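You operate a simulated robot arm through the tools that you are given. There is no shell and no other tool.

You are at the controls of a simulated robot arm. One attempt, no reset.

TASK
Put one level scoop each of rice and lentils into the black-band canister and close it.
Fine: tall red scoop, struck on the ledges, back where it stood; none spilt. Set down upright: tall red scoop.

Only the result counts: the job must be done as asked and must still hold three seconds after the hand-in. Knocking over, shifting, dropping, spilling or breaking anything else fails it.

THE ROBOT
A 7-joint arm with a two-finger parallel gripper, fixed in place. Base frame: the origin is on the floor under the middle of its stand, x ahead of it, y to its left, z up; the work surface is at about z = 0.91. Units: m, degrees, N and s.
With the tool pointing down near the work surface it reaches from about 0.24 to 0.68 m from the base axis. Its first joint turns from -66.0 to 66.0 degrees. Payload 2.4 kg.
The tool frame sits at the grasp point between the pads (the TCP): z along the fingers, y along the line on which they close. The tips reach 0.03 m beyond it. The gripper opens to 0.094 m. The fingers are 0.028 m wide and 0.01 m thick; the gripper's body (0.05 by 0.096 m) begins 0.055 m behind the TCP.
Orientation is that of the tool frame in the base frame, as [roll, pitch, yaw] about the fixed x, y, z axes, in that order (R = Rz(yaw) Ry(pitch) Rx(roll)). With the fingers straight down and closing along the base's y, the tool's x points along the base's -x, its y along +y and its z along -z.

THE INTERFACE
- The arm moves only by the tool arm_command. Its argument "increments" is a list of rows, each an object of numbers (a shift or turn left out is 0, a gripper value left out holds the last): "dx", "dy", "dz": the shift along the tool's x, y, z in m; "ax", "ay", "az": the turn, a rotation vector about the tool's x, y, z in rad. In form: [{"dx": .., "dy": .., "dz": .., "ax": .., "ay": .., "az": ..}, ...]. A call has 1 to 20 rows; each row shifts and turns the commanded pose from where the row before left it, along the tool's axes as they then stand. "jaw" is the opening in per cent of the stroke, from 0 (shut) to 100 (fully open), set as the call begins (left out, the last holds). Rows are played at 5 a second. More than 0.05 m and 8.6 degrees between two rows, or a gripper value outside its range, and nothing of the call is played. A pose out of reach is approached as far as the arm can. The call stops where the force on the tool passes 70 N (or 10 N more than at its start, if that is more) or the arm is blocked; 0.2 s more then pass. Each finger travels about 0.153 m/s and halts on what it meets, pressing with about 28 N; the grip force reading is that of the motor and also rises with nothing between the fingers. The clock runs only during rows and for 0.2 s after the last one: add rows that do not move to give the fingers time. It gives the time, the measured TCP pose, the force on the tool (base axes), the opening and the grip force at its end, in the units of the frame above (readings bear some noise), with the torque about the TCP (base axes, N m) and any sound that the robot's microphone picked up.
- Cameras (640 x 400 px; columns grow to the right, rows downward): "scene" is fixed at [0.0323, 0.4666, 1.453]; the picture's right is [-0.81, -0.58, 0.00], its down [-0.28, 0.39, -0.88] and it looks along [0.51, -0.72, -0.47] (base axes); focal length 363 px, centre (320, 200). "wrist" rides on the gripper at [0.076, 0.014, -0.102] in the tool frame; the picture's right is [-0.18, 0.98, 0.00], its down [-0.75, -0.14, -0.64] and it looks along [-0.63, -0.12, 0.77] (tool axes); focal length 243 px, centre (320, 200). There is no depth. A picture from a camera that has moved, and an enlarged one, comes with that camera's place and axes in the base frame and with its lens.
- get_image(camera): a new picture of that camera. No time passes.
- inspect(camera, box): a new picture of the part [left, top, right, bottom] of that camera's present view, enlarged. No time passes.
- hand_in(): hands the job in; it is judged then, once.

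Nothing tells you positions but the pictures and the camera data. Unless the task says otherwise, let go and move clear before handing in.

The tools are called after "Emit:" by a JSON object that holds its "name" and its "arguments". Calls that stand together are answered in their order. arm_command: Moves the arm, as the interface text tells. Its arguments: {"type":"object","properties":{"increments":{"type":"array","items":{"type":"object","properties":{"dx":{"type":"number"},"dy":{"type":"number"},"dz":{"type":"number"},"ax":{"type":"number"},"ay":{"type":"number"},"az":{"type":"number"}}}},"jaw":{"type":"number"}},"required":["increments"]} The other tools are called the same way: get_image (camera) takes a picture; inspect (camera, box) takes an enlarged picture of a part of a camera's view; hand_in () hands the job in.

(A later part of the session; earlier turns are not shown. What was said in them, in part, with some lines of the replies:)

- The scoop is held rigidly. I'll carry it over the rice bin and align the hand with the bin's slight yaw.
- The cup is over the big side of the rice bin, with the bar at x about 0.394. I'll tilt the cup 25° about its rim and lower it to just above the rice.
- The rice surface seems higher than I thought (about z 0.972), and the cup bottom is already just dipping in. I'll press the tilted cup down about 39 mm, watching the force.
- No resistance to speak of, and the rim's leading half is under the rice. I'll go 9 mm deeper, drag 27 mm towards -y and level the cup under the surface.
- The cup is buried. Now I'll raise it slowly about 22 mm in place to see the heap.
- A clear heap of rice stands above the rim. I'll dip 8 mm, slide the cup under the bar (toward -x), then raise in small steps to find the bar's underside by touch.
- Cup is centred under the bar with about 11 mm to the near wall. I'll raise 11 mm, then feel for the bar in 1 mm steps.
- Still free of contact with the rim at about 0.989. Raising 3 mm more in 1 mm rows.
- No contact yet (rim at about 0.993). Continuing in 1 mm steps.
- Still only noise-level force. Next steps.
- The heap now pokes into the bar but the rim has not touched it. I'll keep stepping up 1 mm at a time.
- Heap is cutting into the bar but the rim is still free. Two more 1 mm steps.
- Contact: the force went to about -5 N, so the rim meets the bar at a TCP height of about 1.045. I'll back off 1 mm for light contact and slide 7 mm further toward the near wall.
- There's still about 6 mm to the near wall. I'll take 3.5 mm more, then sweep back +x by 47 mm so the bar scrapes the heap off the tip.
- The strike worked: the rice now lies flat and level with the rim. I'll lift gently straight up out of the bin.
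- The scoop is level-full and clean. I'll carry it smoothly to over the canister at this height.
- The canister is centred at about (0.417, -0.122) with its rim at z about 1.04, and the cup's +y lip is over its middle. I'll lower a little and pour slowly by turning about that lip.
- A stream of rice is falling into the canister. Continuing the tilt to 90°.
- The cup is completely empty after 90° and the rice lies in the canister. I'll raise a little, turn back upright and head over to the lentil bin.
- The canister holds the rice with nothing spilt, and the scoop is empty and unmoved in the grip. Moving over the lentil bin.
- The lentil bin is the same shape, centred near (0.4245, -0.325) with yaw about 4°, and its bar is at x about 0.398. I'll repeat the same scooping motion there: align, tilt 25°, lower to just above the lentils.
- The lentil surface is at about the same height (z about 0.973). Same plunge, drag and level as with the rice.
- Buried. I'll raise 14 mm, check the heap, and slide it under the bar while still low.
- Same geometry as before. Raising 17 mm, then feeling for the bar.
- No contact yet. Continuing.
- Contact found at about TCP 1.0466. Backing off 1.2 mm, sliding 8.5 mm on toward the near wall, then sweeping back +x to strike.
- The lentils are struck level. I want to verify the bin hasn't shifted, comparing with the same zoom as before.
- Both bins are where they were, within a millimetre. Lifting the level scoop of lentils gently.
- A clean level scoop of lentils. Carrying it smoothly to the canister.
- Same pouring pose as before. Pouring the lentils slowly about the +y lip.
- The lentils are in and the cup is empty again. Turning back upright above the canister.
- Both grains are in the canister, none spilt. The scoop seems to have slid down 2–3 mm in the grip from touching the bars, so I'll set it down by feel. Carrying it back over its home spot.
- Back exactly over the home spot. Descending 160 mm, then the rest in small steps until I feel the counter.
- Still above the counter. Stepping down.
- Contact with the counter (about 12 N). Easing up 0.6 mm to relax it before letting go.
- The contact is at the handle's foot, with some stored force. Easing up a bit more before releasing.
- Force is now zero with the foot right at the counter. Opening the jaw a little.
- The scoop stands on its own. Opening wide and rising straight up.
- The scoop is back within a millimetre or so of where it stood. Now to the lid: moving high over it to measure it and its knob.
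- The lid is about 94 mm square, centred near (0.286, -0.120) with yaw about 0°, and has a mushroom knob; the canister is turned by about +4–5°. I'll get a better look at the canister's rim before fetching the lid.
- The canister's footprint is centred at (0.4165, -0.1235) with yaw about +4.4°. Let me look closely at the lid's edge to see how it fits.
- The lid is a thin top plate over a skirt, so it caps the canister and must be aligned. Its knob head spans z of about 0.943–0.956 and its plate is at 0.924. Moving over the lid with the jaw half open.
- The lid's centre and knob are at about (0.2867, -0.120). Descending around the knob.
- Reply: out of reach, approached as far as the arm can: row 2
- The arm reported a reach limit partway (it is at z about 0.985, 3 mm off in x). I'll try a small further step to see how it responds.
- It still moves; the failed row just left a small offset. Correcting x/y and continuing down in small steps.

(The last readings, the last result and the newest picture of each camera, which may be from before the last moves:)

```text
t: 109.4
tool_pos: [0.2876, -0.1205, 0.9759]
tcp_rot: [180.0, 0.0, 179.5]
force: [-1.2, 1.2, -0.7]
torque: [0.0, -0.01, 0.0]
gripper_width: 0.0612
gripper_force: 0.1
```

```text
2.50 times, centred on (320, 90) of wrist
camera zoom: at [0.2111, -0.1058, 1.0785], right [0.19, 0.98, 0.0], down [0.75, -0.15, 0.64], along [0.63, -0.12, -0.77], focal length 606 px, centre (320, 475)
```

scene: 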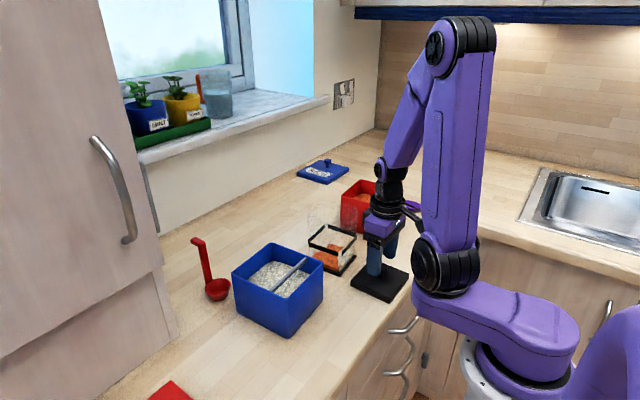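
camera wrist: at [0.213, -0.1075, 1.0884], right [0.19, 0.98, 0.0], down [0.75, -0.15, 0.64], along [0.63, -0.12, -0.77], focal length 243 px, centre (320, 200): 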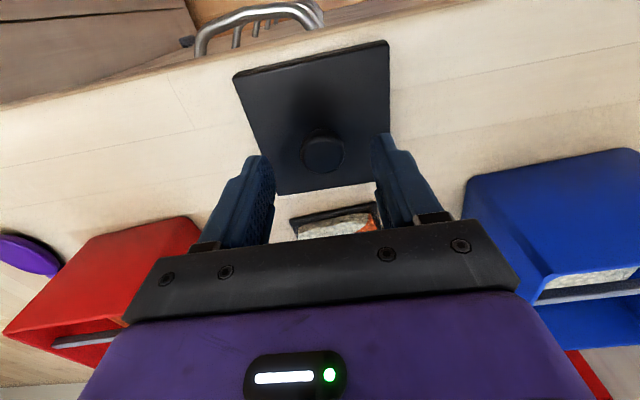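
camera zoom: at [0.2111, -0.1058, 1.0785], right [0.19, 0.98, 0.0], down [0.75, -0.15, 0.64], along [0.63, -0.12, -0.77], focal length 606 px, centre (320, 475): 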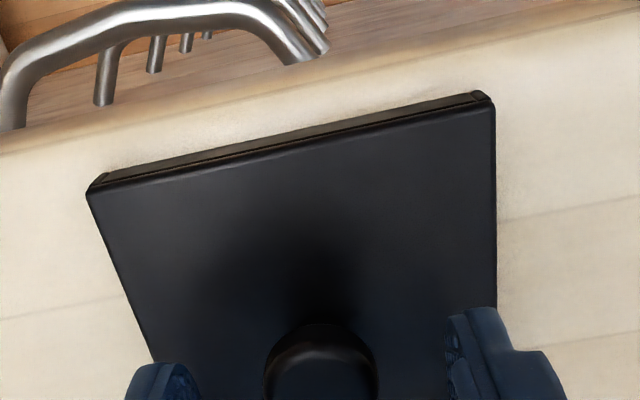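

Emit:
{"name": "arm_command", "arguments": {"increments": [{"dx": 0.0005, "dz": 0.005}, {"dz": 0.005}, {"dz": 0.005}, {}]}}

Emit:
{"name": "inspect", "arguments": {"camera": "scene", "box": [345, 220, 425, 310]}}

Emit:
{"name": "get_image", "arguments": {"camera": "wrist"}}

```text
t: 110.4
tool_pos: [0.2859, -0.1189, 0.9608]
tcp_rot: [-179.9, 0.0, 179.6]
force: [0.4, 0.0, -0.6]
torque: [0.0, 0.01, -0.03]
gripper_width: 0.0613
gripper_force: 0.0
```

```text
4.44 times, centred on (385, 265) of scene
camera zoom: at [0.0323, 0.4666, 1.453], right [-0.81, -0.58, 0.0], down [-0.28, 0.39, -0.88], along [0.51, -0.72, -0.47], focal length 1614 px, centre (31, -89)
```

zoom: 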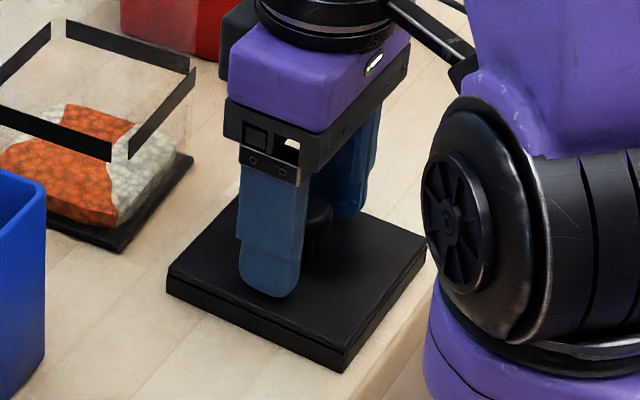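

```text
taken
camera wrist: at [0.2101, -0.1054, 1.0633], right [0.19, 0.98, 0.0], down [0.75, -0.15, 0.64], along [0.63, -0.12, -0.77], focal length 243 px, centre (320, 200)
```

wrist: 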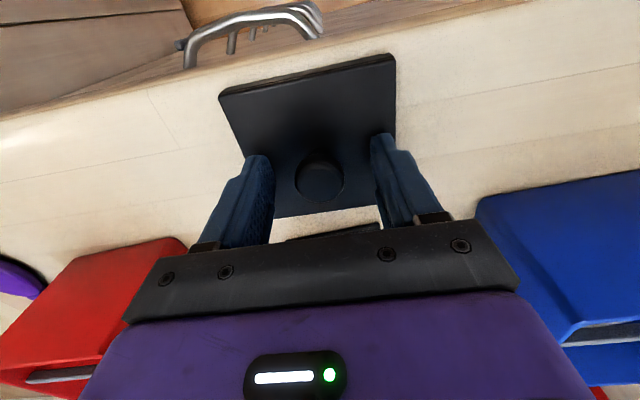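

Tips are a few millimetres above the lid plate and straddle the knob centrally. Two more millimetres down, then close.

Emit:
{"name": "arm_command", "arguments": {"increments": [{"dz": 0.002}, {}]}}

Emit:
{"name": "arm_command", "arguments": {"increments": [{}, {}, {}, {}], "jaw": 0}}

Emit:
{"name": "get_image", "arguments": {"camera": "wrist"}}

Emit:
{"name": "inspect", "arguments": {"camera": "scene", "box": [345, 220, 425, 310]}}

```text
t: 111.0
tool_pos: [0.2861, -0.1209, 0.9588]
tcp_rot: [180.0, 0.0, 179.6]
force: [-0.4, 0.3, -0.1]
torque: [-0.05, 0.01, -0.01]
gripper_width: 0.0611
gripper_force: 0.1
```

```text
t: 112.0
tool_pos: [0.2858, -0.1197, 0.9584]
tcp_rot: [-179.9, 0.1, 179.6]
force: [-0.9, 0.4, -0.3]
torque: [-0.01, 0.0, 0.0]
gripper_width: 0.0263
gripper_force: 28.6
```

```text
taken
camera wrist: at [0.2101, -0.1055, 1.0614], right [0.19, 0.98, 0.0], down [0.75, -0.15, 0.64], along [0.63, -0.12, -0.77], focal length 243 px, centre (320, 200)
```

wrist: 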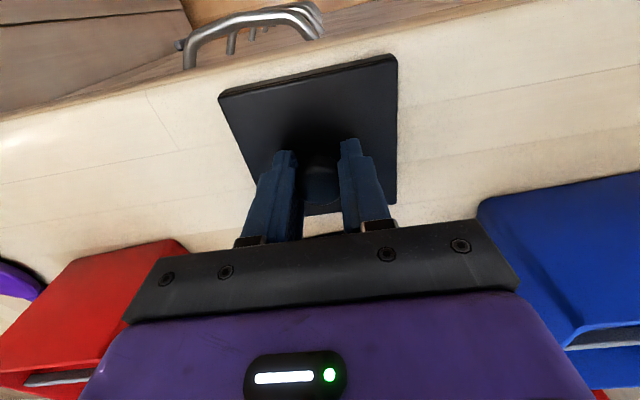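

```text
4.44 times, centred on (385, 265) of scene
camera zoom: at [0.0323, 0.4666, 1.453], right [-0.81, -0.58, 0.0], down [-0.28, 0.39, -0.88], along [0.51, -0.72, -0.47], focal length 1614 px, centre (31, -89)
```

zoom: 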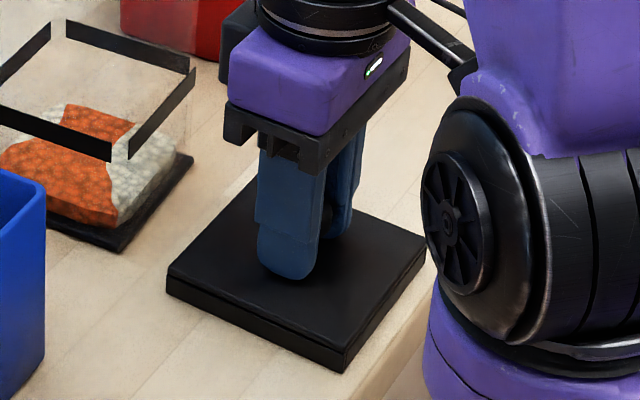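

The knob is gripped (26 mm). Let me measure the lid's position in the hand before lifting.

Emit:
{"name": "inspect", "arguments": {"camera": "wrist", "box": [200, 30, 420, 220]}}

Emit:
{"name": "arm_command", "arguments": {"increments": [{"dz": -0.005}, {"dz": -0.01}, {"dz": -0.015}, {}]}}

Emit:
{"name": "inspect", "arguments": {"camera": "wrist", "box": [200, 30, 420, 220]}}

Emit:
{"name": "inspect", "arguments": {"camera": "scene", "box": [345, 220, 425, 310]}}

```text
2.11 times, centred on (310, 125) of wrist
camera zoom: at [0.2101, -0.1055, 1.0614], right [0.19, 0.98, 0.0], down [0.75, -0.15, 0.64], along [0.63, -0.12, -0.77], focal length 511 px, centre (341, 358)
```

zoom: 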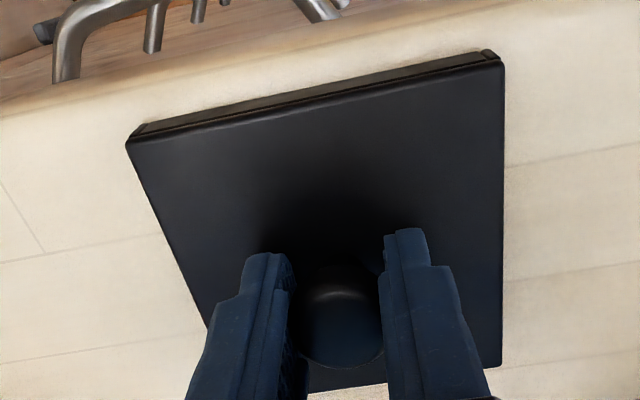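

```text
t: 113.0
tool_pos: [0.2866, -0.1194, 0.9875]
tcp_rot: [-180.0, 0.0, 179.6]
force: [0.4, 0.4, -0.4]
torque: [0.01, 0.04, 0.0]
gripper_width: 0.0263
gripper_force: 27.6
```

```text
2.11 times, centred on (310, 125) of wrist
camera zoom: at [0.2104, -0.1052, 1.0903], right [0.19, 0.98, 0.0], down [0.75, -0.15, 0.64], along [0.63, -0.12, -0.77], focal length 511 px, centre (341, 358)
```

zoom: 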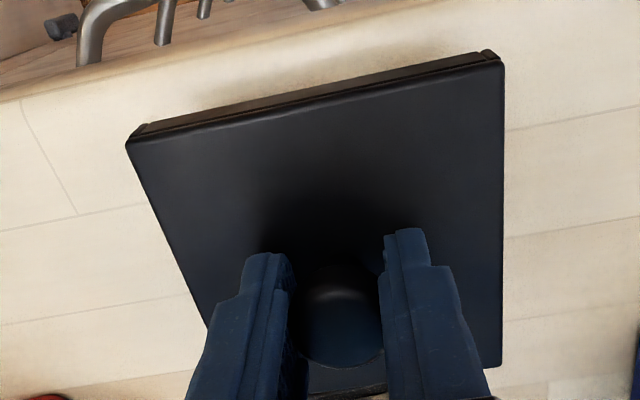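

```text
4.44 times, centred on (385, 265) of scene
camera zoom: at [0.0323, 0.4666, 1.453], right [-0.81, -0.58, 0.0], down [-0.28, 0.39, -0.88], along [0.51, -0.72, -0.47], focal length 1614 px, centre (31, -89)
```

zoom: 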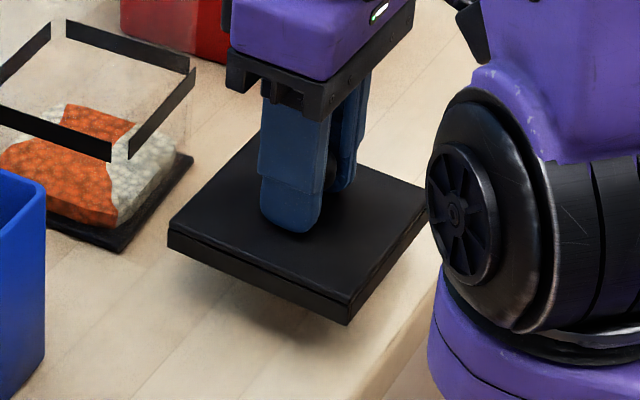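

The lid is held square to the hand with its centre within about 1 mm of the TCP. Lifting it clear, then carrying it over the canister and turning it to the canister's yaw.

Emit:
{"name": "arm_command", "arguments": {"increments": [{"dz": -0.02}, {"dz": -0.03}, {"dz": -0.03}, {"dz": -0.03}, {"dz": -0.03}, {"dz": -0.015}, {}]}}

Emit:
{"name": "arm_command", "arguments": {"increments": [{"dx": -0.015, "dy": -0.0005}, {"dx": -0.025, "dy": -0.0006}, {"dx": -0.025, "dy": -0.0006}, {"dx": -0.025, "dy": -0.0006}, {"dx": -0.025, "dy": -0.0006}, {"dx": -0.0137, "dy": -0.0004}, {"az": -0.0838}, {}, {}]}}

Emit:
{"name": "get_image", "arguments": {"camera": "wrist"}}

Emit:
{"name": "inspect", "arguments": {"camera": "scene", "box": [280, 160, 400, 290]}}

```text
t: 114.6
tool_pos: [0.2865, -0.1194, 1.1435]
tcp_rot: [180.0, 0.0, 179.5]
force: [-0.7, -0.6, -2.0]
torque: [0.0, -0.02, 0.0]
gripper_width: 0.0263
gripper_force: 28.4
```

```text
t: 116.6
tool_pos: [0.4159, -0.1245, 1.1428]
tcp_rot: [-180.0, -0.1, -175.6]
force: [0.0, 0.4, -0.4]
torque: [0.0, 0.0, -0.01]
gripper_width: 0.0262
gripper_force: 28.0
```

```text
taken
camera wrist: at [0.3386, -0.1165, 1.2458], right [0.11, 0.99, 0.0], down [0.76, -0.08, 0.64], along [0.64, -0.07, -0.77], focal length 243 px, centre (320, 200)
```

wrist: 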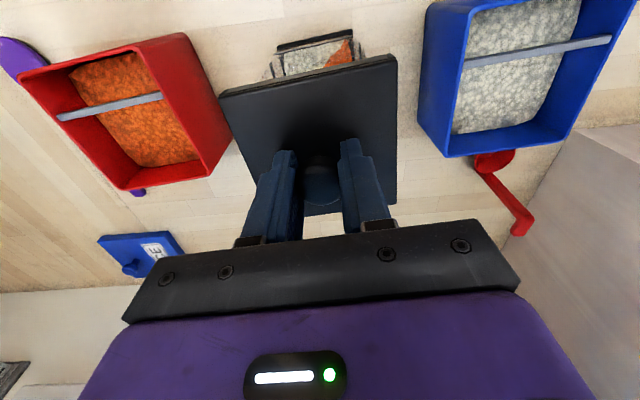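

```text
3.08 times, centred on (340, 225) of scene
camera zoom: at [0.0323, 0.4666, 1.453], right [-0.81, -0.58, 0.0], down [-0.28, 0.39, -0.88], along [0.51, -0.72, -0.47], focal length 1117 px, centre (258, 123)
```

zoom: 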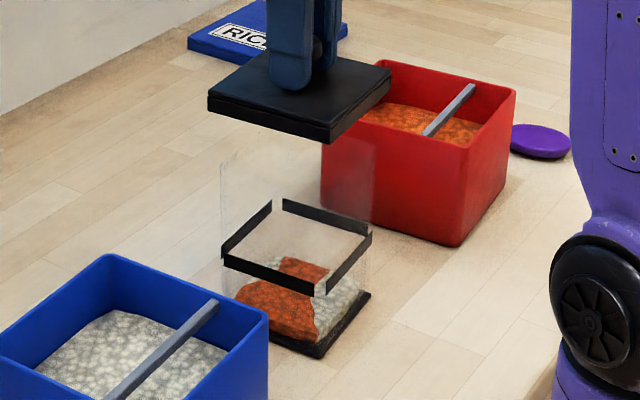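

Lid is over the canister. Checking alignment closely before lowering.

Emit:
{"name": "inspect", "arguments": {"camera": "wrist", "box": [210, 10, 410, 170]}}

Emit:
{"name": "inspect", "arguments": {"camera": "scene", "box": [305, 180, 375, 280]}}

```text
2.50 times, centred on (310, 90) of wrist
camera zoom: at [0.3386, -0.1165, 1.2458], right [0.11, 0.99, 0.0], down [0.76, -0.08, 0.64], along [0.64, -0.07, -0.77], focal length 606 px, centre (345, 475)
```

zoom: 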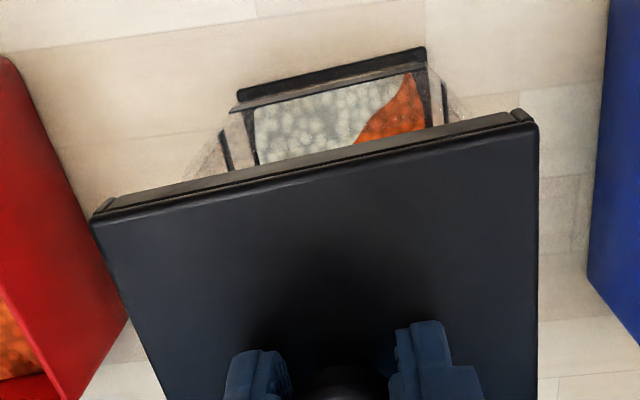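

```text
4.00 times, centred on (340, 230) of scene
camera zoom: at [0.0323, 0.4666, 1.453], right [-0.81, -0.58, 0.0], down [-0.28, 0.39, -0.88], along [0.51, -0.72, -0.47], focal length 1453 px, centre (240, 80)
```

zoom: 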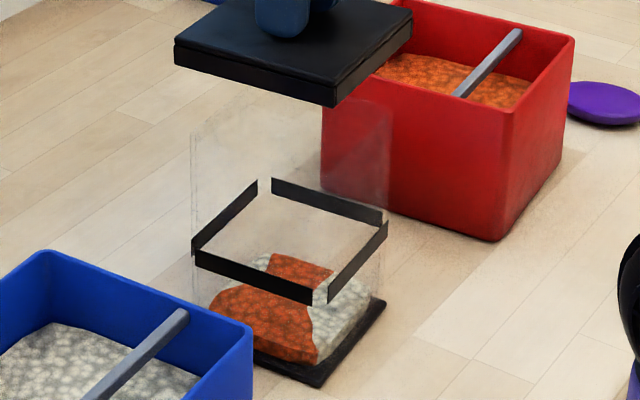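

Alignment looks good to within a millimetre or so. Nudging +1 mm in y and lowering to about 10 mm above the rim.

Emit:
{"name": "arm_command", "arguments": {"increments": [{"dy": 0.001, "az": 0.004}, {"dz": 0.015}, {"dz": 0.015}, {"dz": 0.012}, {}, {}]}}

Emit:
{"name": "inspect", "arguments": {"camera": "scene", "box": [305, 190, 375, 270]}}

Emit:
{"name": "inspect", "arguments": {"camera": "wrist", "box": [210, 10, 410, 170]}}

```text
t: 118.0
tool_pos: [0.4144, -0.1212, 1.0996]
tcp_rot: [-179.9, -0.1, -175.9]
force: [0.0, -0.8, -0.6]
torque: [0.01, -0.03, 0.01]
gripper_width: 0.026
gripper_force: 28.1
```

```text
5.00 times, centred on (340, 230) of scene
camera zoom: at [0.0323, 0.4666, 1.453], right [-0.81, -0.58, 0.0], down [-0.28, 0.39, -0.88], along [0.51, -0.72, -0.47], focal length 1816 px, centre (220, 50)
```

zoom: 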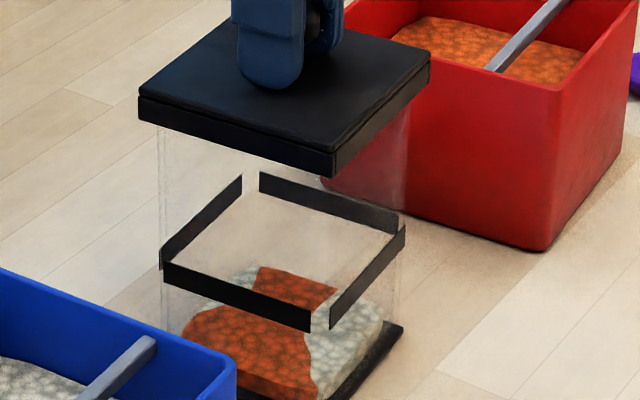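

```text
2.50 times, centred on (310, 90) of wrist
camera zoom: at [0.3377, -0.1142, 1.2029], right [0.11, 0.99, 0.0], down [0.76, -0.09, 0.64], along [0.64, -0.07, -0.77], focal length 606 px, centre (345, 475)
```

zoom: 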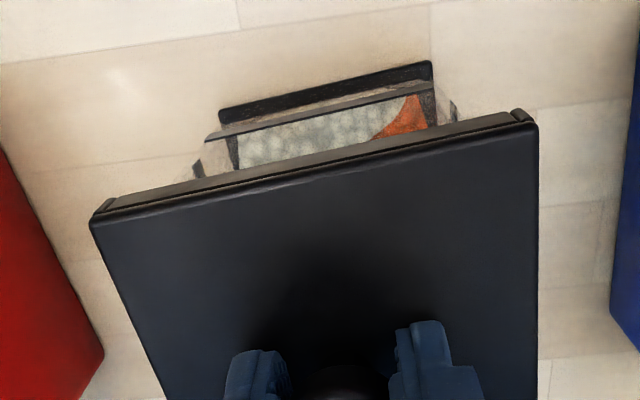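

The canister's clear body is about 83 mm wide, a few millimetres inside the lid's skirt, and the two are centred. Lowering in small steps and watching the force.

Emit:
{"name": "arm_command", "arguments": {"increments": [{"dx": -0.0004, "dy": -0.0004, "dz": 0.003}, {"dz": 0.003}, {"dz": 0.002}, {}]}}

Emit:
{"name": "arm_command", "arguments": {"increments": [{"dz": 0.002}, {}]}}

Emit:
{"name": "arm_command", "arguments": {"increments": [{"dz": 0.002}, {}]}}

Emit:
{"name": "inspect", "arguments": {"camera": "scene", "box": [305, 190, 375, 270]}}

```text
t: 119.0
tool_pos: [0.4154, -0.1243, 1.0925]
tcp_rot: [180.0, -0.2, -176.0]
force: [-0.4, 0.3, 0.3]
torque: [0.02, -0.01, 0.01]
gripper_width: 0.0262
gripper_force: 28.5
```

```text
t: 119.6
tool_pos: [0.416, -0.1237, 1.0892]
tcp_rot: [180.0, 0.0, -176.0]
force: [0.2, 1.0, -1.1]
torque: [-0.01, 0.02, -0.02]
gripper_width: 0.0263
gripper_force: 28.0
```

```text
t: 120.2
tool_pos: [0.4157, -0.1234, 1.0882]
tcp_rot: [-180.0, 0.0, -175.9]
force: [0.7, -0.2, -0.4]
torque: [0.01, -0.02, 0.02]
gripper_width: 0.0261
gripper_force: 28.6
```

```text
5.00 times, centred on (340, 230) of scene
camera zoom: at [0.0323, 0.4666, 1.453], right [-0.81, -0.58, 0.0], down [-0.28, 0.39, -0.88], along [0.51, -0.72, -0.47], focal length 1816 px, centre (220, 50)
```

zoom: 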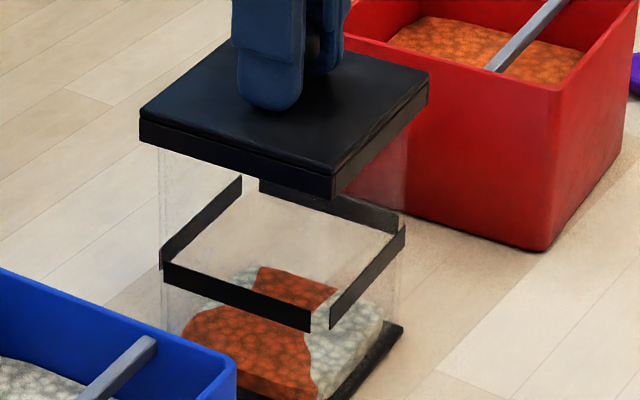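

No contact with the lid's bottom at about 1.039, so the skirt is going over the rim. Continuing down.

Emit:
{"name": "arm_command", "arguments": {"increments": [{"dz": 0.002}, {}]}}

Emit:
{"name": "arm_command", "arguments": {"increments": [{"dz": 0.002}, {}]}}

Emit:
{"name": "arm_command", "arguments": {"increments": [{"dz": 0.0015}, {}]}}

Emit:
{"name": "inspect", "arguments": {"camera": "scene", "box": [305, 190, 375, 270]}}

```text
t: 120.8
tool_pos: [0.4153, -0.123, 1.0869]
tcp_rot: [180.0, 0.1, -176.0]
force: [-0.2, 0.4, -0.3]
torque: [0.05, 0.01, -0.02]
gripper_width: 0.0261
gripper_force: 28.1
```

```text
t: 121.4
tool_pos: [0.4165, -0.1237, 1.085]
tcp_rot: [-179.8, 0.3, -175.8]
force: [0.5, 1.8, 23.8]
torque: [0.01, 0.27, -0.03]
gripper_width: 0.0262
gripper_force: 28.5
heard: snap
```

```text
t: 122.0
tool_pos: [0.4156, -0.1247, 1.085]
tcp_rot: [-179.8, 0.3, -175.9]
force: [-3.2, 3.2, 42.4]
torque: [0.12, 0.08, 0.0]
gripper_width: 0.0262
gripper_force: 27.5
```

```text
5.00 times, centred on (340, 230) of scene
camera zoom: at [0.0316, 0.4668, 1.4529], right [-0.81, -0.58, 0.0], down [-0.27, 0.39, -0.88], along [0.51, -0.72, -0.47], focal length 1816 px, centre (220, 50)
```

zoom: 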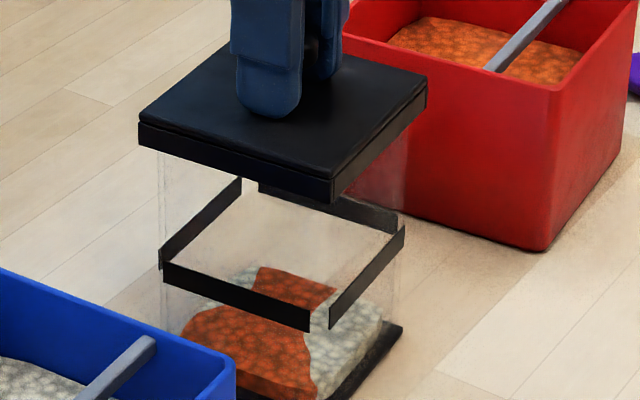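

I heard a snap: the lid seated on the rim. The force is now 42 N, so I'll ease off the pressure.

Emit:
{"name": "arm_command", "arguments": {"increments": [{"dz": -0.001}, {"dz": -0.0007}, {}]}}

Emit:
{"name": "inspect", "arguments": {"camera": "scene", "box": [305, 190, 375, 270]}}

Emit:
{"name": "inspect", "arguments": {"camera": "wrist", "box": [210, 10, 410, 170]}}

```text
t: 122.8
tool_pos: [0.4161, -0.1231, 1.0848]
tcp_rot: [180.0, 0.1, -175.8]
force: [2.8, 3.5, 24.8]
torque: [0.06, -0.39, -0.01]
gripper_width: 0.0261
gripper_force: 28.2
```

```text
5.00 times, centred on (340, 230) of scene
camera zoom: at [0.032, 0.4668, 1.453], right [-0.81, -0.58, 0.0], down [-0.27, 0.39, -0.88], along [0.51, -0.72, -0.47], focal length 1816 px, centre (220, 50)
```

zoom: 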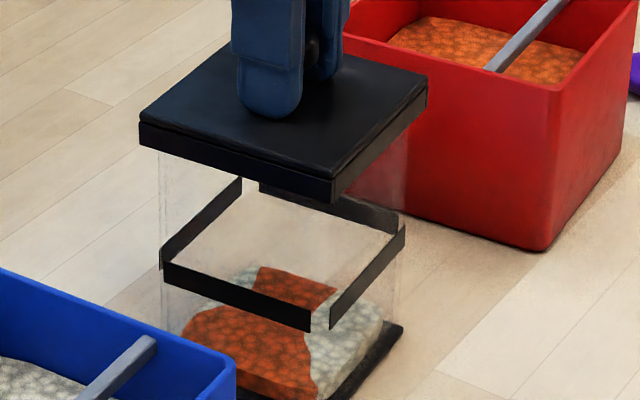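

```text
2.50 times, centred on (310, 90) of wrist
camera zoom: at [0.3383, -0.1154, 1.1875], right [0.11, 0.99, 0.0], down [0.76, -0.09, 0.64], along [0.64, -0.07, -0.77], focal length 606 px, centre (345, 475)
```

zoom: 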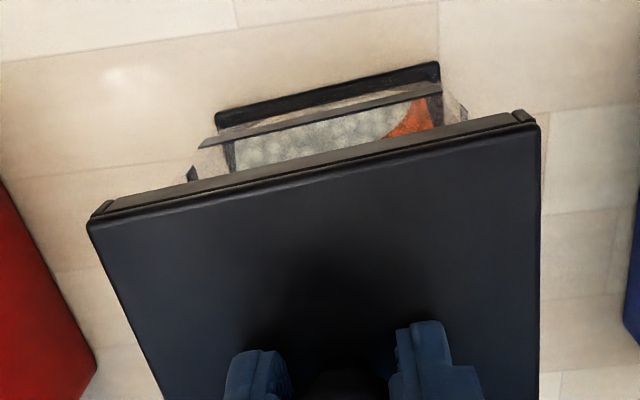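

Emit:
{"name": "arm_command", "arguments": {"increments": [{"dz": -0.001}, {}]}}

Emit:
{"name": "arm_command", "arguments": {"increments": [{"dz": -0.0007}, {}]}}

```text
t: 123.4
tool_pos: [0.414, -0.1234, 1.0845]
tcp_rot: [179.9, -0.3, -176.0]
force: [3.1, 0.8, 2.4]
torque: [-0.08, -0.64, 0.08]
gripper_width: 0.0261
gripper_force: 28.2
```

```text
t: 124.0
tool_pos: [0.415, -0.123, 1.0856]
tcp_rot: [179.9, 0.0, -176.0]
force: [-0.1, -0.7, -0.4]
torque: [-0.01, -0.01, -0.01]
gripper_width: 0.026
gripper_force: 28.1
heard: snap
```

That second snap, on rising, most likely means the lid unlatched because I was still holding the knob. I'll press it home again and this time release the knob while still pressing lightly.

Emit:
{"name": "arm_command", "arguments": {"increments": [{"dz": 0.001}, {"dz": 0.001}, {}]}}

```text
t: 124.8
tool_pos: [0.4147, -0.1243, 1.0848]
tcp_rot: [179.9, 0.0, -175.9]
force: [-3.9, 1.6, 13.8]
torque: [0.05, 0.51, -0.01]
gripper_width: 0.0263
gripper_force: 28.0
```

Emit:
{"name": "arm_command", "arguments": {"increments": [{"dz": 0.001}, {}]}}

```text
t: 125.4
tool_pos: [0.416, -0.1249, 1.0851]
tcp_rot: [-179.9, 0.3, -175.8]
force: [-8.8, 2.4, 37.0]
torque: [0.08, 0.6, 0.02]
gripper_width: 0.0261
gripper_force: 28.1
```

No new snap at 37 N. Let me look at the lid before pressing more.

Emit:
{"name": "inspect", "arguments": {"camera": "scene", "box": [310, 190, 370, 240]}}

Emit:
{"name": "inspect", "arguments": {"camera": "wrist", "box": [210, 10, 410, 170]}}

Emit:
{"name": "get_image", "arguments": {"camera": "scene"}}

```text
8.00 times, centred on (340, 215) of scene
camera zoom: at [0.0315, 0.4668, 1.453], right [-0.81, -0.58, 0.0], down [-0.27, 0.39, -0.88], along [0.51, -0.72, -0.47], focal length 2905 px, centre (160, 80)
```

zoom: 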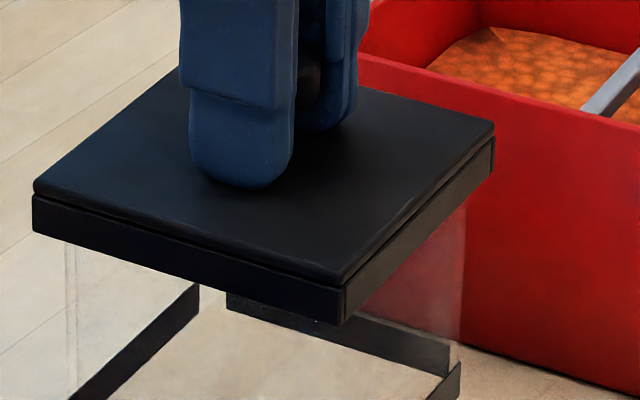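

```text
2.50 times, centred on (310, 90) of wrist
camera zoom: at [0.3376, -0.1158, 1.1873], right [0.11, 0.99, 0.0], down [0.76, -0.09, 0.64], along [0.64, -0.07, -0.76], focal length 606 px, centre (345, 475)
```

zoom: 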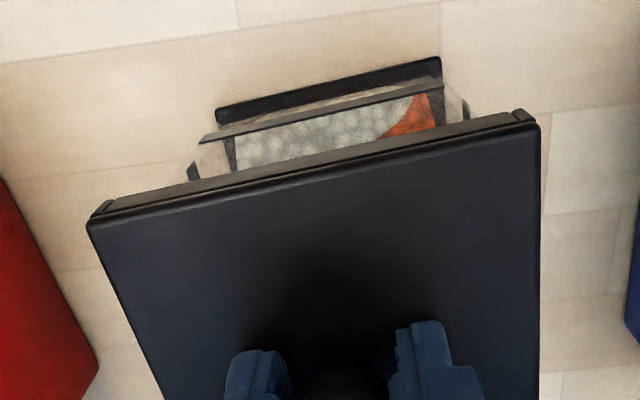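

```text
taken
```

scene: 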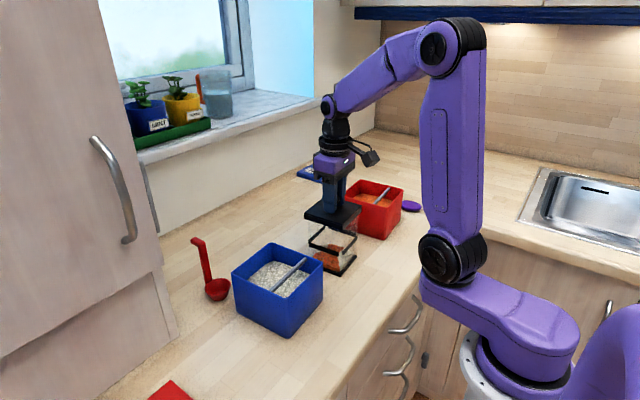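

The lid sits at the same height as when it snapped, but there's a sideways push of about -9 N in x, so the lid is slightly off toward +x. I'll ease up, shift about 1 mm toward -x and press again.

Emit:
{"name": "arm_command", "arguments": {"increments": [{"dz": -0.0015}, {"dz": -0.0015}, {}]}}

Emit:
{"name": "arm_command", "arguments": {"increments": [{"dx": 0.0008}, {}]}}

```text
t: 126.2
tool_pos: [0.4146, -0.1242, 1.0874]
tcp_rot: [179.9, -0.1, -175.9]
force: [0.0, -0.4, -0.3]
torque: [0.0, 0.02, 0.02]
gripper_width: 0.0263
gripper_force: 28.2
```

```text
t: 126.8
tool_pos: [0.414, -0.1241, 1.0861]
tcp_rot: [-180.0, 0.0, -175.9]
force: [0.1, 0.8, 0.0]
torque: [0.02, 0.02, -0.03]
gripper_width: 0.0263
gripper_force: 27.6
```

It came free without a sound, so it was not latched. Pressing down again with the 2 mm step that snapped it the first time.

Emit:
{"name": "arm_command", "arguments": {"increments": [{"dz": 0.002}, {}]}}

```text
t: 127.4
tool_pos: [0.4148, -0.1249, 1.0851]
tcp_rot: [-180.0, 0.1, -176.0]
force: [-2.2, 0.8, 13.4]
torque: [0.01, 0.04, 0.01]
gripper_width: 0.0261
gripper_force: 27.9
```

Emit:
{"name": "arm_command", "arguments": {"increments": [{"dz": 0.001}, {}]}}

```text
t: 128.0
tool_pos: [0.4134, -0.1237, 1.0856]
tcp_rot: [180.0, 0.1, -175.8]
force: [-8.3, 3.6, 35.2]
torque: [0.08, 0.45, -0.02]
gripper_width: 0.0263
gripper_force: 28.4
```

No snap at 35 N this time. Comparing the lid's seat now with the picture from when it had snapped.

Emit:
{"name": "inspect", "arguments": {"camera": "scene", "box": [305, 190, 375, 270]}}

Emit:
{"name": "inspect", "arguments": {"camera": "wrist", "box": [250, 30, 350, 110]}}

Emit:
{"name": "inspect", "arguments": {"camera": "wrist", "box": [340, 20, 440, 100]}}

```text
5.00 times, centred on (340, 230) of scene
camera zoom: at [0.0315, 0.4668, 1.453], right [-0.81, -0.58, 0.0], down [-0.27, 0.39, -0.88], along [0.51, -0.72, -0.47], focal length 1816 px, centre (220, 50)
```

zoom: 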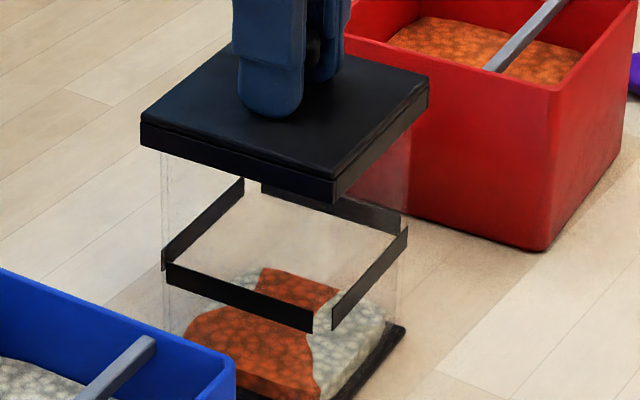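

```text
5.00 times, centred on (300, 70) of wrist
camera zoom: at [0.3375, -0.1156, 1.1874], right [0.11, 0.99, 0.0], down [0.76, -0.09, 0.64], along [0.64, -0.07, -0.77], focal length 1213 px, centre (420, 850)
```

zoom: 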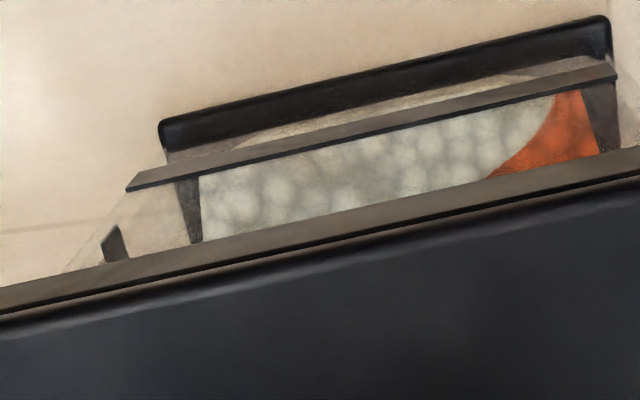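

```text
5.00 times, centred on (390, 60) of wrist
camera zoom: at [0.3375, -0.1156, 1.1874], right [0.11, 0.99, 0.0], down [0.76, -0.09, 0.64], along [0.64, -0.07, -0.77], focal length 1213 px, centre (-30, 900)
```

zoom: 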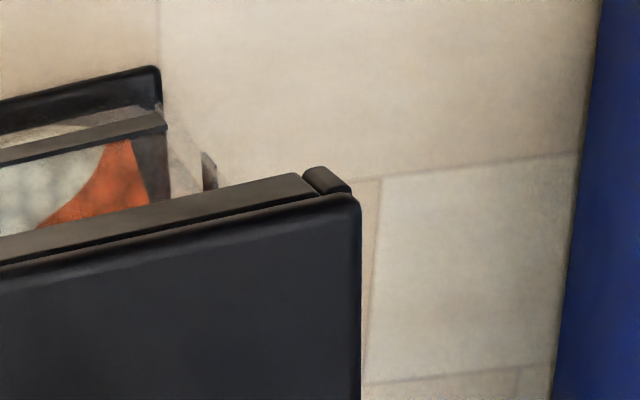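

The skirt is properly over the rim. Rather than keep forcing it through the grip, I'll ease to a light press, let go of the knob so the lid can settle by itself, and then press on the knob's top with closed fingers.

Emit:
{"name": "arm_command", "arguments": {"increments": [{"dz": -0.0007}, {}]}}

Emit:
{"name": "arm_command", "arguments": {"increments": [{}, {}, {}], "jaw": 45}}

Emit:
{"name": "inspect", "arguments": {"camera": "scene", "box": [305, 190, 375, 270]}}

Emit:
{"name": "get_image", "arguments": {"camera": "wrist"}}

```text
t: 128.6
tool_pos: [0.4154, -0.1239, 1.0855]
tcp_rot: [180.0, 0.2, -175.9]
force: [-6.7, -0.4, 31.9]
torque: [0.0, 0.06, 0.02]
gripper_width: 0.0262
gripper_force: 28.1
```

```text
t: 129.4
tool_pos: [0.4154, -0.1233, 1.0846]
tcp_rot: [-179.9, 0.1, -175.8]
force: [-0.1, -6.3, 28.2]
torque: [-0.07, 0.05, -0.06]
gripper_width: 0.0341
gripper_force: 0.1
```

```text
5.00 times, centred on (340, 230) of scene
camera zoom: at [0.0319, 0.4665, 1.4531], right [-0.81, -0.58, 0.0], down [-0.27, 0.39, -0.88], along [0.51, -0.72, -0.47], focal length 1816 px, centre (220, 50)
```

zoom: 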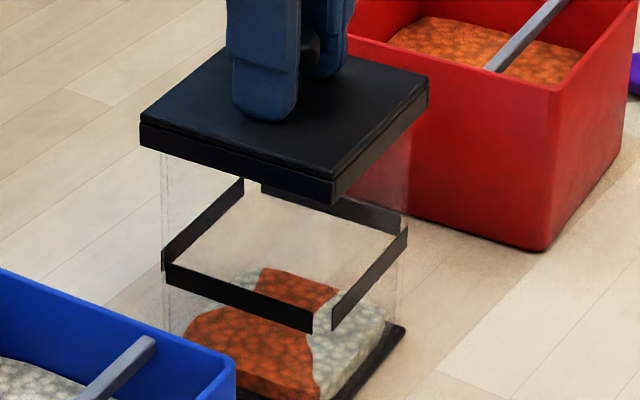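

```text
taken
camera wrist: at [0.3383, -0.1159, 1.1873], right [0.11, 0.99, 0.0], down [0.76, -0.09, 0.64], along [0.64, -0.07, -0.77], focal length 243 px, centre (320, 200)
```

wrist: 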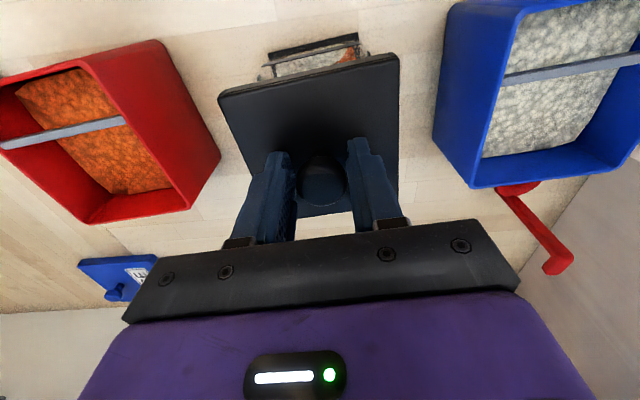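

The fingertips are resting on the lid plate (28 N remains). The knob is free now, so I'll raise a little and open fully.

Emit:
{"name": "arm_command", "arguments": {"increments": [{"dz": -0.0015}, {"dz": -0.0015}, {}], "jaw": 55}}

Emit:
{"name": "inspect", "arguments": {"camera": "scene", "box": [305, 190, 375, 270]}}

```text
t: 130.2
tool_pos: [0.4148, -0.1232, 1.0877]
tcp_rot: [179.9, -0.1, -175.8]
force: [0.8, -0.1, -0.5]
torque: [0.0, -0.02, -0.03]
gripper_width: 0.0518
gripper_force: 0.2
heard: snap
```

```text
5.00 times, centred on (340, 230) of scene
camera zoom: at [0.0323, 0.4666, 1.453], right [-0.81, -0.58, 0.0], down [-0.28, 0.39, -0.88], along [0.51, -0.72, -0.47], focal length 1816 px, centre (220, 50)
```

zoom: 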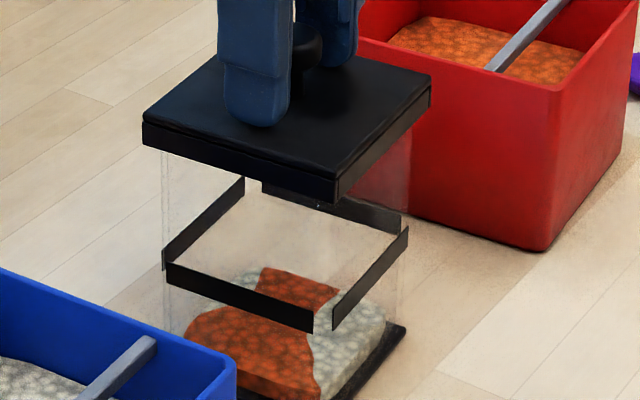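

A snap was heard as the freed lid settled, which suggests it latched by itself. I'll rise clear and inspect.

Emit:
{"name": "arm_command", "arguments": {"increments": [{"dz": -0.01}, {"dz": -0.02}, {"dz": -0.03}, {"dz": -0.03}, {}], "jaw": 70}}

Emit:
{"name": "inspect", "arguments": {"camera": "scene", "box": [305, 190, 375, 270]}}

Emit:
{"name": "inspect", "arguments": {"camera": "wrist", "box": [220, 0, 420, 160]}}

Emit:
{"name": "get_image", "arguments": {"camera": "wrist"}}

```text
t: 131.4
tool_pos: [0.415, -0.123, 1.1761]
tcp_rot: [179.9, 0.0, -175.9]
force: [1.0, 0.0, 0.2]
torque: [-0.01, 0.02, 0.01]
gripper_width: 0.0661
gripper_force: 0.0
```

```text
5.00 times, centred on (340, 230) of scene
camera zoom: at [0.0323, 0.4666, 1.453], right [-0.81, -0.58, 0.0], down [-0.28, 0.39, -0.88], along [0.51, -0.72, -0.47], focal length 1816 px, centre (220, 50)
```

zoom: 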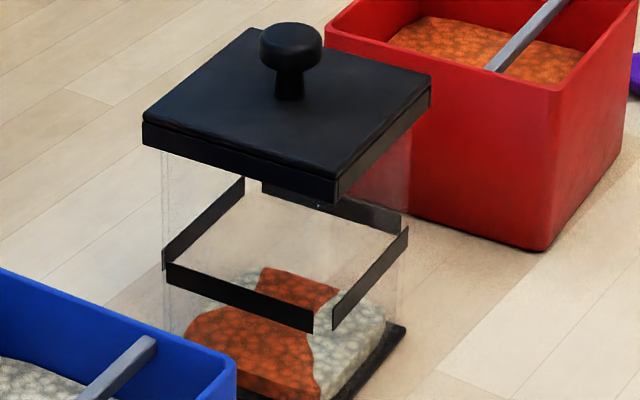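

```text
2.50 times, centred on (320, 80) of wrist
camera zoom: at [0.3369, -0.1154, 1.28], right [0.11, 0.99, 0.0], down [0.76, -0.09, 0.64], along [0.64, -0.07, -0.77], focal length 606 px, centre (320, 500)
```

zoom: 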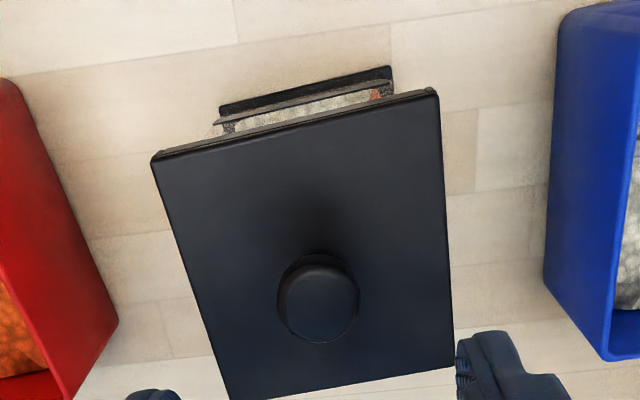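

```text
taken
camera wrist: at [0.3369, -0.1154, 1.28], right [0.11, 0.99, 0.0], down [0.76, -0.09, 0.64], along [0.64, -0.07, -0.77], focal length 243 px, centre (320, 200)
```

wrist: 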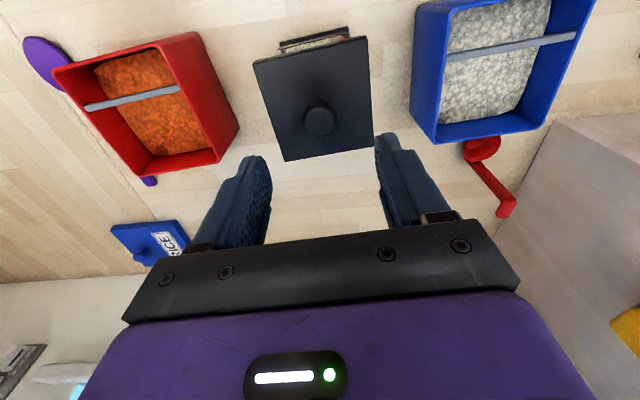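

The lid sits level, centred (about (0.4165, -0.1255)) and fully down. As a check on the closure I'll press gently on the knob's top with closed fingers, which cannot pull it open.

Emit:
{"name": "arm_command", "arguments": {"increments": [{"dx": -0.0018, "dy": -0.0012}, {}, {"dz": 0.02}, {"dz": 0.02}, {"dz": 0.012}, {}], "jaw": 0}}

Emit:
{"name": "get_image", "arguments": {"camera": "wrist"}}

Emit:
{"name": "inspect", "arguments": {"camera": "scene", "box": [305, 190, 375, 270]}}

```text
t: 132.8
tool_pos: [0.4167, -0.1255, 1.1245]
tcp_rot: [180.0, -0.1, -175.9]
force: [-0.3, 0.3, 0.3]
torque: [0.03, -0.01, 0.03]
gripper_width: 0.0
gripper_force: 27.8
```

```text
taken
camera wrist: at [0.3403, -0.1169, 1.2277], right [0.11, 0.99, 0.0], down [0.76, -0.09, 0.64], along [0.64, -0.07, -0.77], focal length 243 px, centre (320, 200)
```

wrist: 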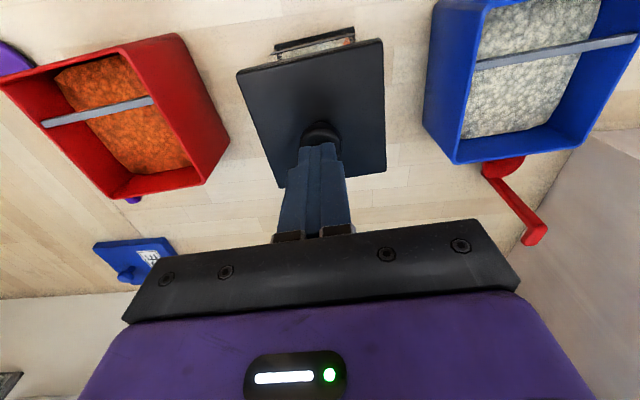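

```text
5.00 times, centred on (340, 230) of scene
camera zoom: at [0.0323, 0.4666, 1.453], right [-0.81, -0.58, 0.0], down [-0.28, 0.39, -0.88], along [0.51, -0.72, -0.47], focal length 1816 px, centre (220, 50)
```

zoom: 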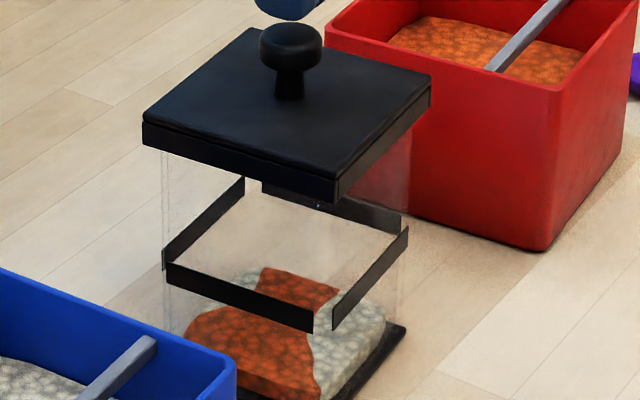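

Closed fingertips are centred just above the knob. Lowering until contact.

Emit:
{"name": "arm_command", "arguments": {"increments": [{"dz": 0.004}, {"dz": 0.003}, {"dz": 0.002}, {}]}}

Emit:
{"name": "arm_command", "arguments": {"increments": [{"dz": 0.0015}, {}]}}

Emit:
{"name": "arm_command", "arguments": {"increments": [{"dz": 0.001}, {}]}}

```text
t: 133.8
tool_pos: [0.4167, -0.124, 1.1168]
tcp_rot: [180.0, -0.1, -175.9]
force: [0.4, 0.7, 0.5]
torque: [-0.04, -0.01, 0.02]
gripper_width: 0.0001
gripper_force: 27.4
```

```text
t: 134.4
tool_pos: [0.4157, -0.1238, 1.115]
tcp_rot: [-180.0, 0.0, -175.9]
force: [0.1, -0.3, 1.3]
torque: [-0.01, 0.01, 0.0]
gripper_width: 0.0001
gripper_force: 27.6
```

```text
t: 135.0
tool_pos: [0.4164, -0.125, 1.1154]
tcp_rot: [-180.0, 0.0, -175.8]
force: [-4.1, -0.1, 16.2]
torque: [-0.01, 0.15, 0.0]
gripper_width: 0.0002
gripper_force: 27.8
```

Emit:
{"name": "arm_command", "arguments": {"increments": [{"dz": 0.0008}, {}]}}

Emit:
{"name": "inspect", "arguments": {"camera": "scene", "box": [305, 190, 375, 270]}}

```text
t: 135.6
tool_pos: [0.4172, -0.1242, 1.1148]
tcp_rot: [-179.8, 0.2, -175.9]
force: [-4.7, 3.0, 35.5]
torque: [0.06, 0.2, -0.02]
gripper_width: 0.0
gripper_force: 28.4
```

```text
5.00 times, centred on (340, 230) of scene
camera zoom: at [0.0316, 0.4668, 1.453], right [-0.81, -0.58, 0.0], down [-0.27, 0.39, -0.88], along [0.51, -0.72, -0.47], focal length 1816 px, centre (220, 50)
```

zoom: 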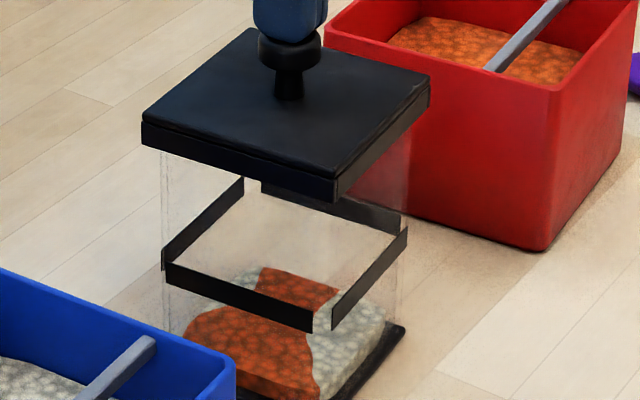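

No further movement or sound at 35 N, so the lid was already fully home. Easing off and rising away.

Emit:
{"name": "arm_command", "arguments": {"increments": [{"dz": -0.001}, {"dz": -0.001}, {"dz": -0.002}, {}]}}

Emit:
{"name": "arm_command", "arguments": {"increments": [{"dz": -0.02}, {"dz": -0.04}, {"dz": -0.04}, {"dz": -0.03}, {}]}}

Emit:
{"name": "inspect", "arguments": {"camera": "scene", "box": [305, 190, 375, 270]}}

Emit:
{"name": "get_image", "arguments": {"camera": "wrist"}}

Emit:
{"name": "get_image", "arguments": {"camera": "scene"}}

```text
t: 136.6
tool_pos: [0.4162, -0.1246, 1.1172]
tcp_rot: [179.9, 0.0, -176.0]
force: [-0.8, -0.3, -0.6]
torque: [-0.01, -0.01, 0.04]
gripper_width: 0.0003
gripper_force: 28.2
```

```text
t: 137.8
tool_pos: [0.4172, -0.1251, 1.2474]
tcp_rot: [-179.9, -0.1, -175.9]
force: [-0.5, -0.1, 0.1]
torque: [0.0, 0.0, -0.01]
gripper_width: 0.0001
gripper_force: 27.5
```

```text
5.00 times, centred on (340, 230) of scene
camera zoom: at [0.0323, 0.4666, 1.453], right [-0.81, -0.58, 0.0], down [-0.28, 0.39, -0.88], along [0.51, -0.72, -0.47], focal length 1816 px, centre (220, 50)
```

zoom: 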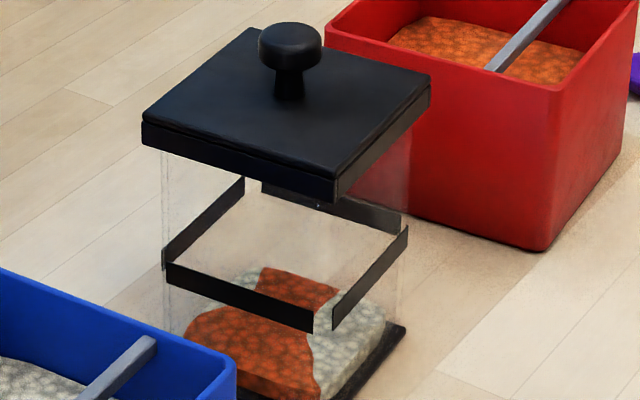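

```text
taken
camera wrist: at [0.3398, -0.1168, 1.3505], right [0.11, 0.99, 0.0], down [0.76, -0.09, 0.64], along [0.64, -0.07, -0.77], focal length 243 px, centre (320, 200)
```

wrist: 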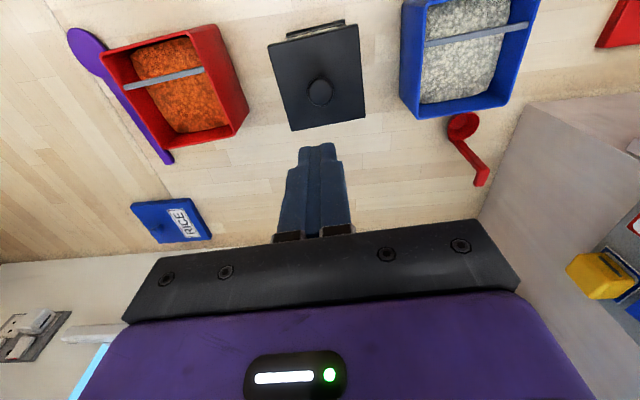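

```text
taken
```

scene: 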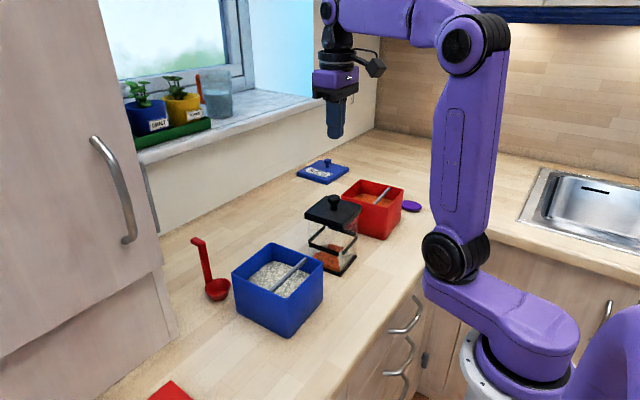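

The lid is on and level, and everything else stands in its place. One last close look for spilt grains and at the scoop before handing in.

Emit:
{"name": "inspect", "arguments": {"camera": "scene", "box": [170, 220, 330, 350]}}

Emit:
{"name": "inspect", "arguments": {"camera": "scene", "box": [290, 150, 440, 310]}}

Emit:
{"name": "inspect", "arguments": {"camera": "wrist", "box": [60, 0, 340, 180]}}

Emit:
{"name": "inspect", "arguments": {"camera": "wrist", "box": [260, 0, 540, 200]}}

```text
3.08 times, centred on (250, 285) of scene
camera zoom: at [0.0323, 0.4666, 1.453], right [-0.81, -0.58, 0.0], down [-0.28, 0.39, -0.88], along [0.51, -0.72, -0.47], focal length 1117 px, centre (535, -62)
```

zoom: 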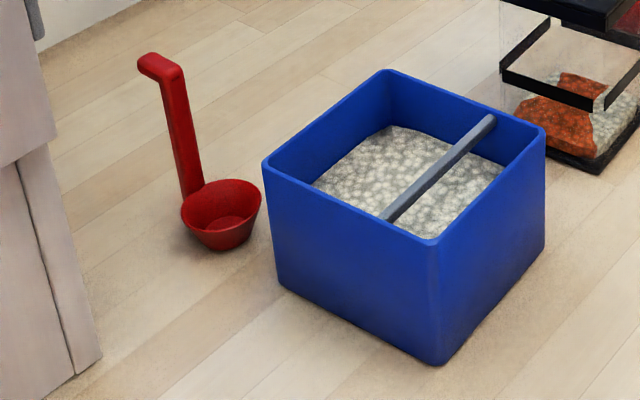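

```text
2.50 times, centred on (365, 230) of scene
camera zoom: at [0.0323, 0.4666, 1.453], right [-0.81, -0.58, 0.0], down [-0.28, 0.39, -0.88], along [0.51, -0.72, -0.47], focal length 908 px, centre (208, 125)
```

zoom: 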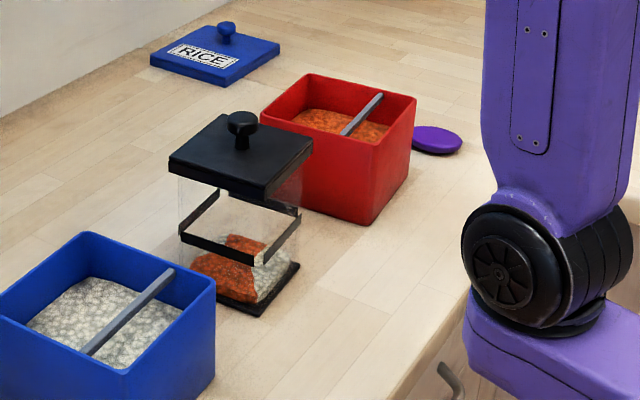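

```text
2.22 times, centred on (200, 90) of wrist
camera zoom: at [0.3398, -0.1168, 1.3505], right [0.11, 0.99, 0.0], down [0.76, -0.09, 0.64], along [0.64, -0.07, -0.77], focal length 539 px, centre (587, 444)
```

zoom: 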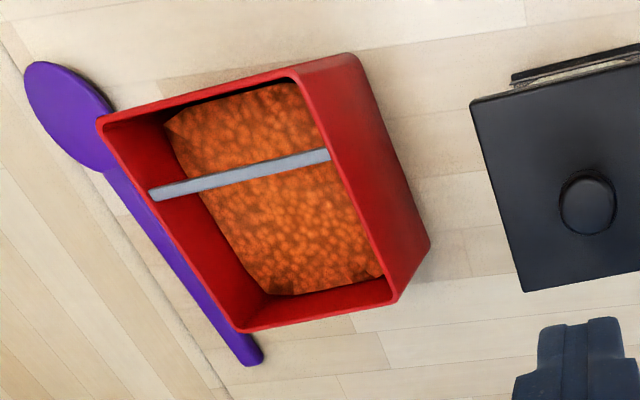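

```text
2.00 times, centred on (400, 100) of wrist
camera zoom: at [0.3398, -0.1168, 1.3505], right [0.11, 0.99, 0.0], down [0.76, -0.09, 0.64], along [0.64, -0.07, -0.77], focal length 485 px, centre (160, 400)
```

zoom: 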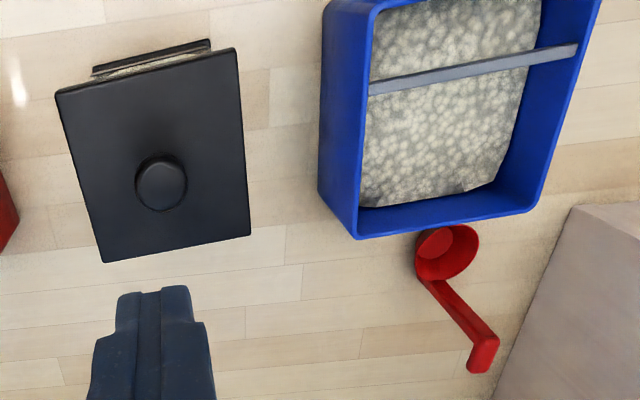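

I see no spilt grains. The scoop stands upright at its place, the bins haven't moved, and the canister holds rice and lentils with its lid on. The hand is clear, so I'm handing in.

Emit:
{"name": "hand_in", "arguments": {}}

```text
The job is handed in.
```

I've handed the job in. The black-band canister holds one level scoop of rice and one of lentils, and its lid is on.

- **Scoops:** I used the tall red scoop for both. Each fill came up heaped and was struck flat under the bar across its bin before pouring. The cup looked empty after each pour.
- **Lid:** It sits level and fully down over the rim. It snapped shut on the first press, then seemed to unlatch when I eased off while still holding the knob. It snapped again as I let go. A final 35 N press on the knob moved nothing, so I take it as latched, though I didn't pull on it to check.
- **Scoop put back:** It stands upright within about 1–2 mm of where it was.
- **Everything else:** I saw no spilt grains. The bins are where they were to within a millimetre or so. The canister may have moved about 1 mm while I fitted the lid.
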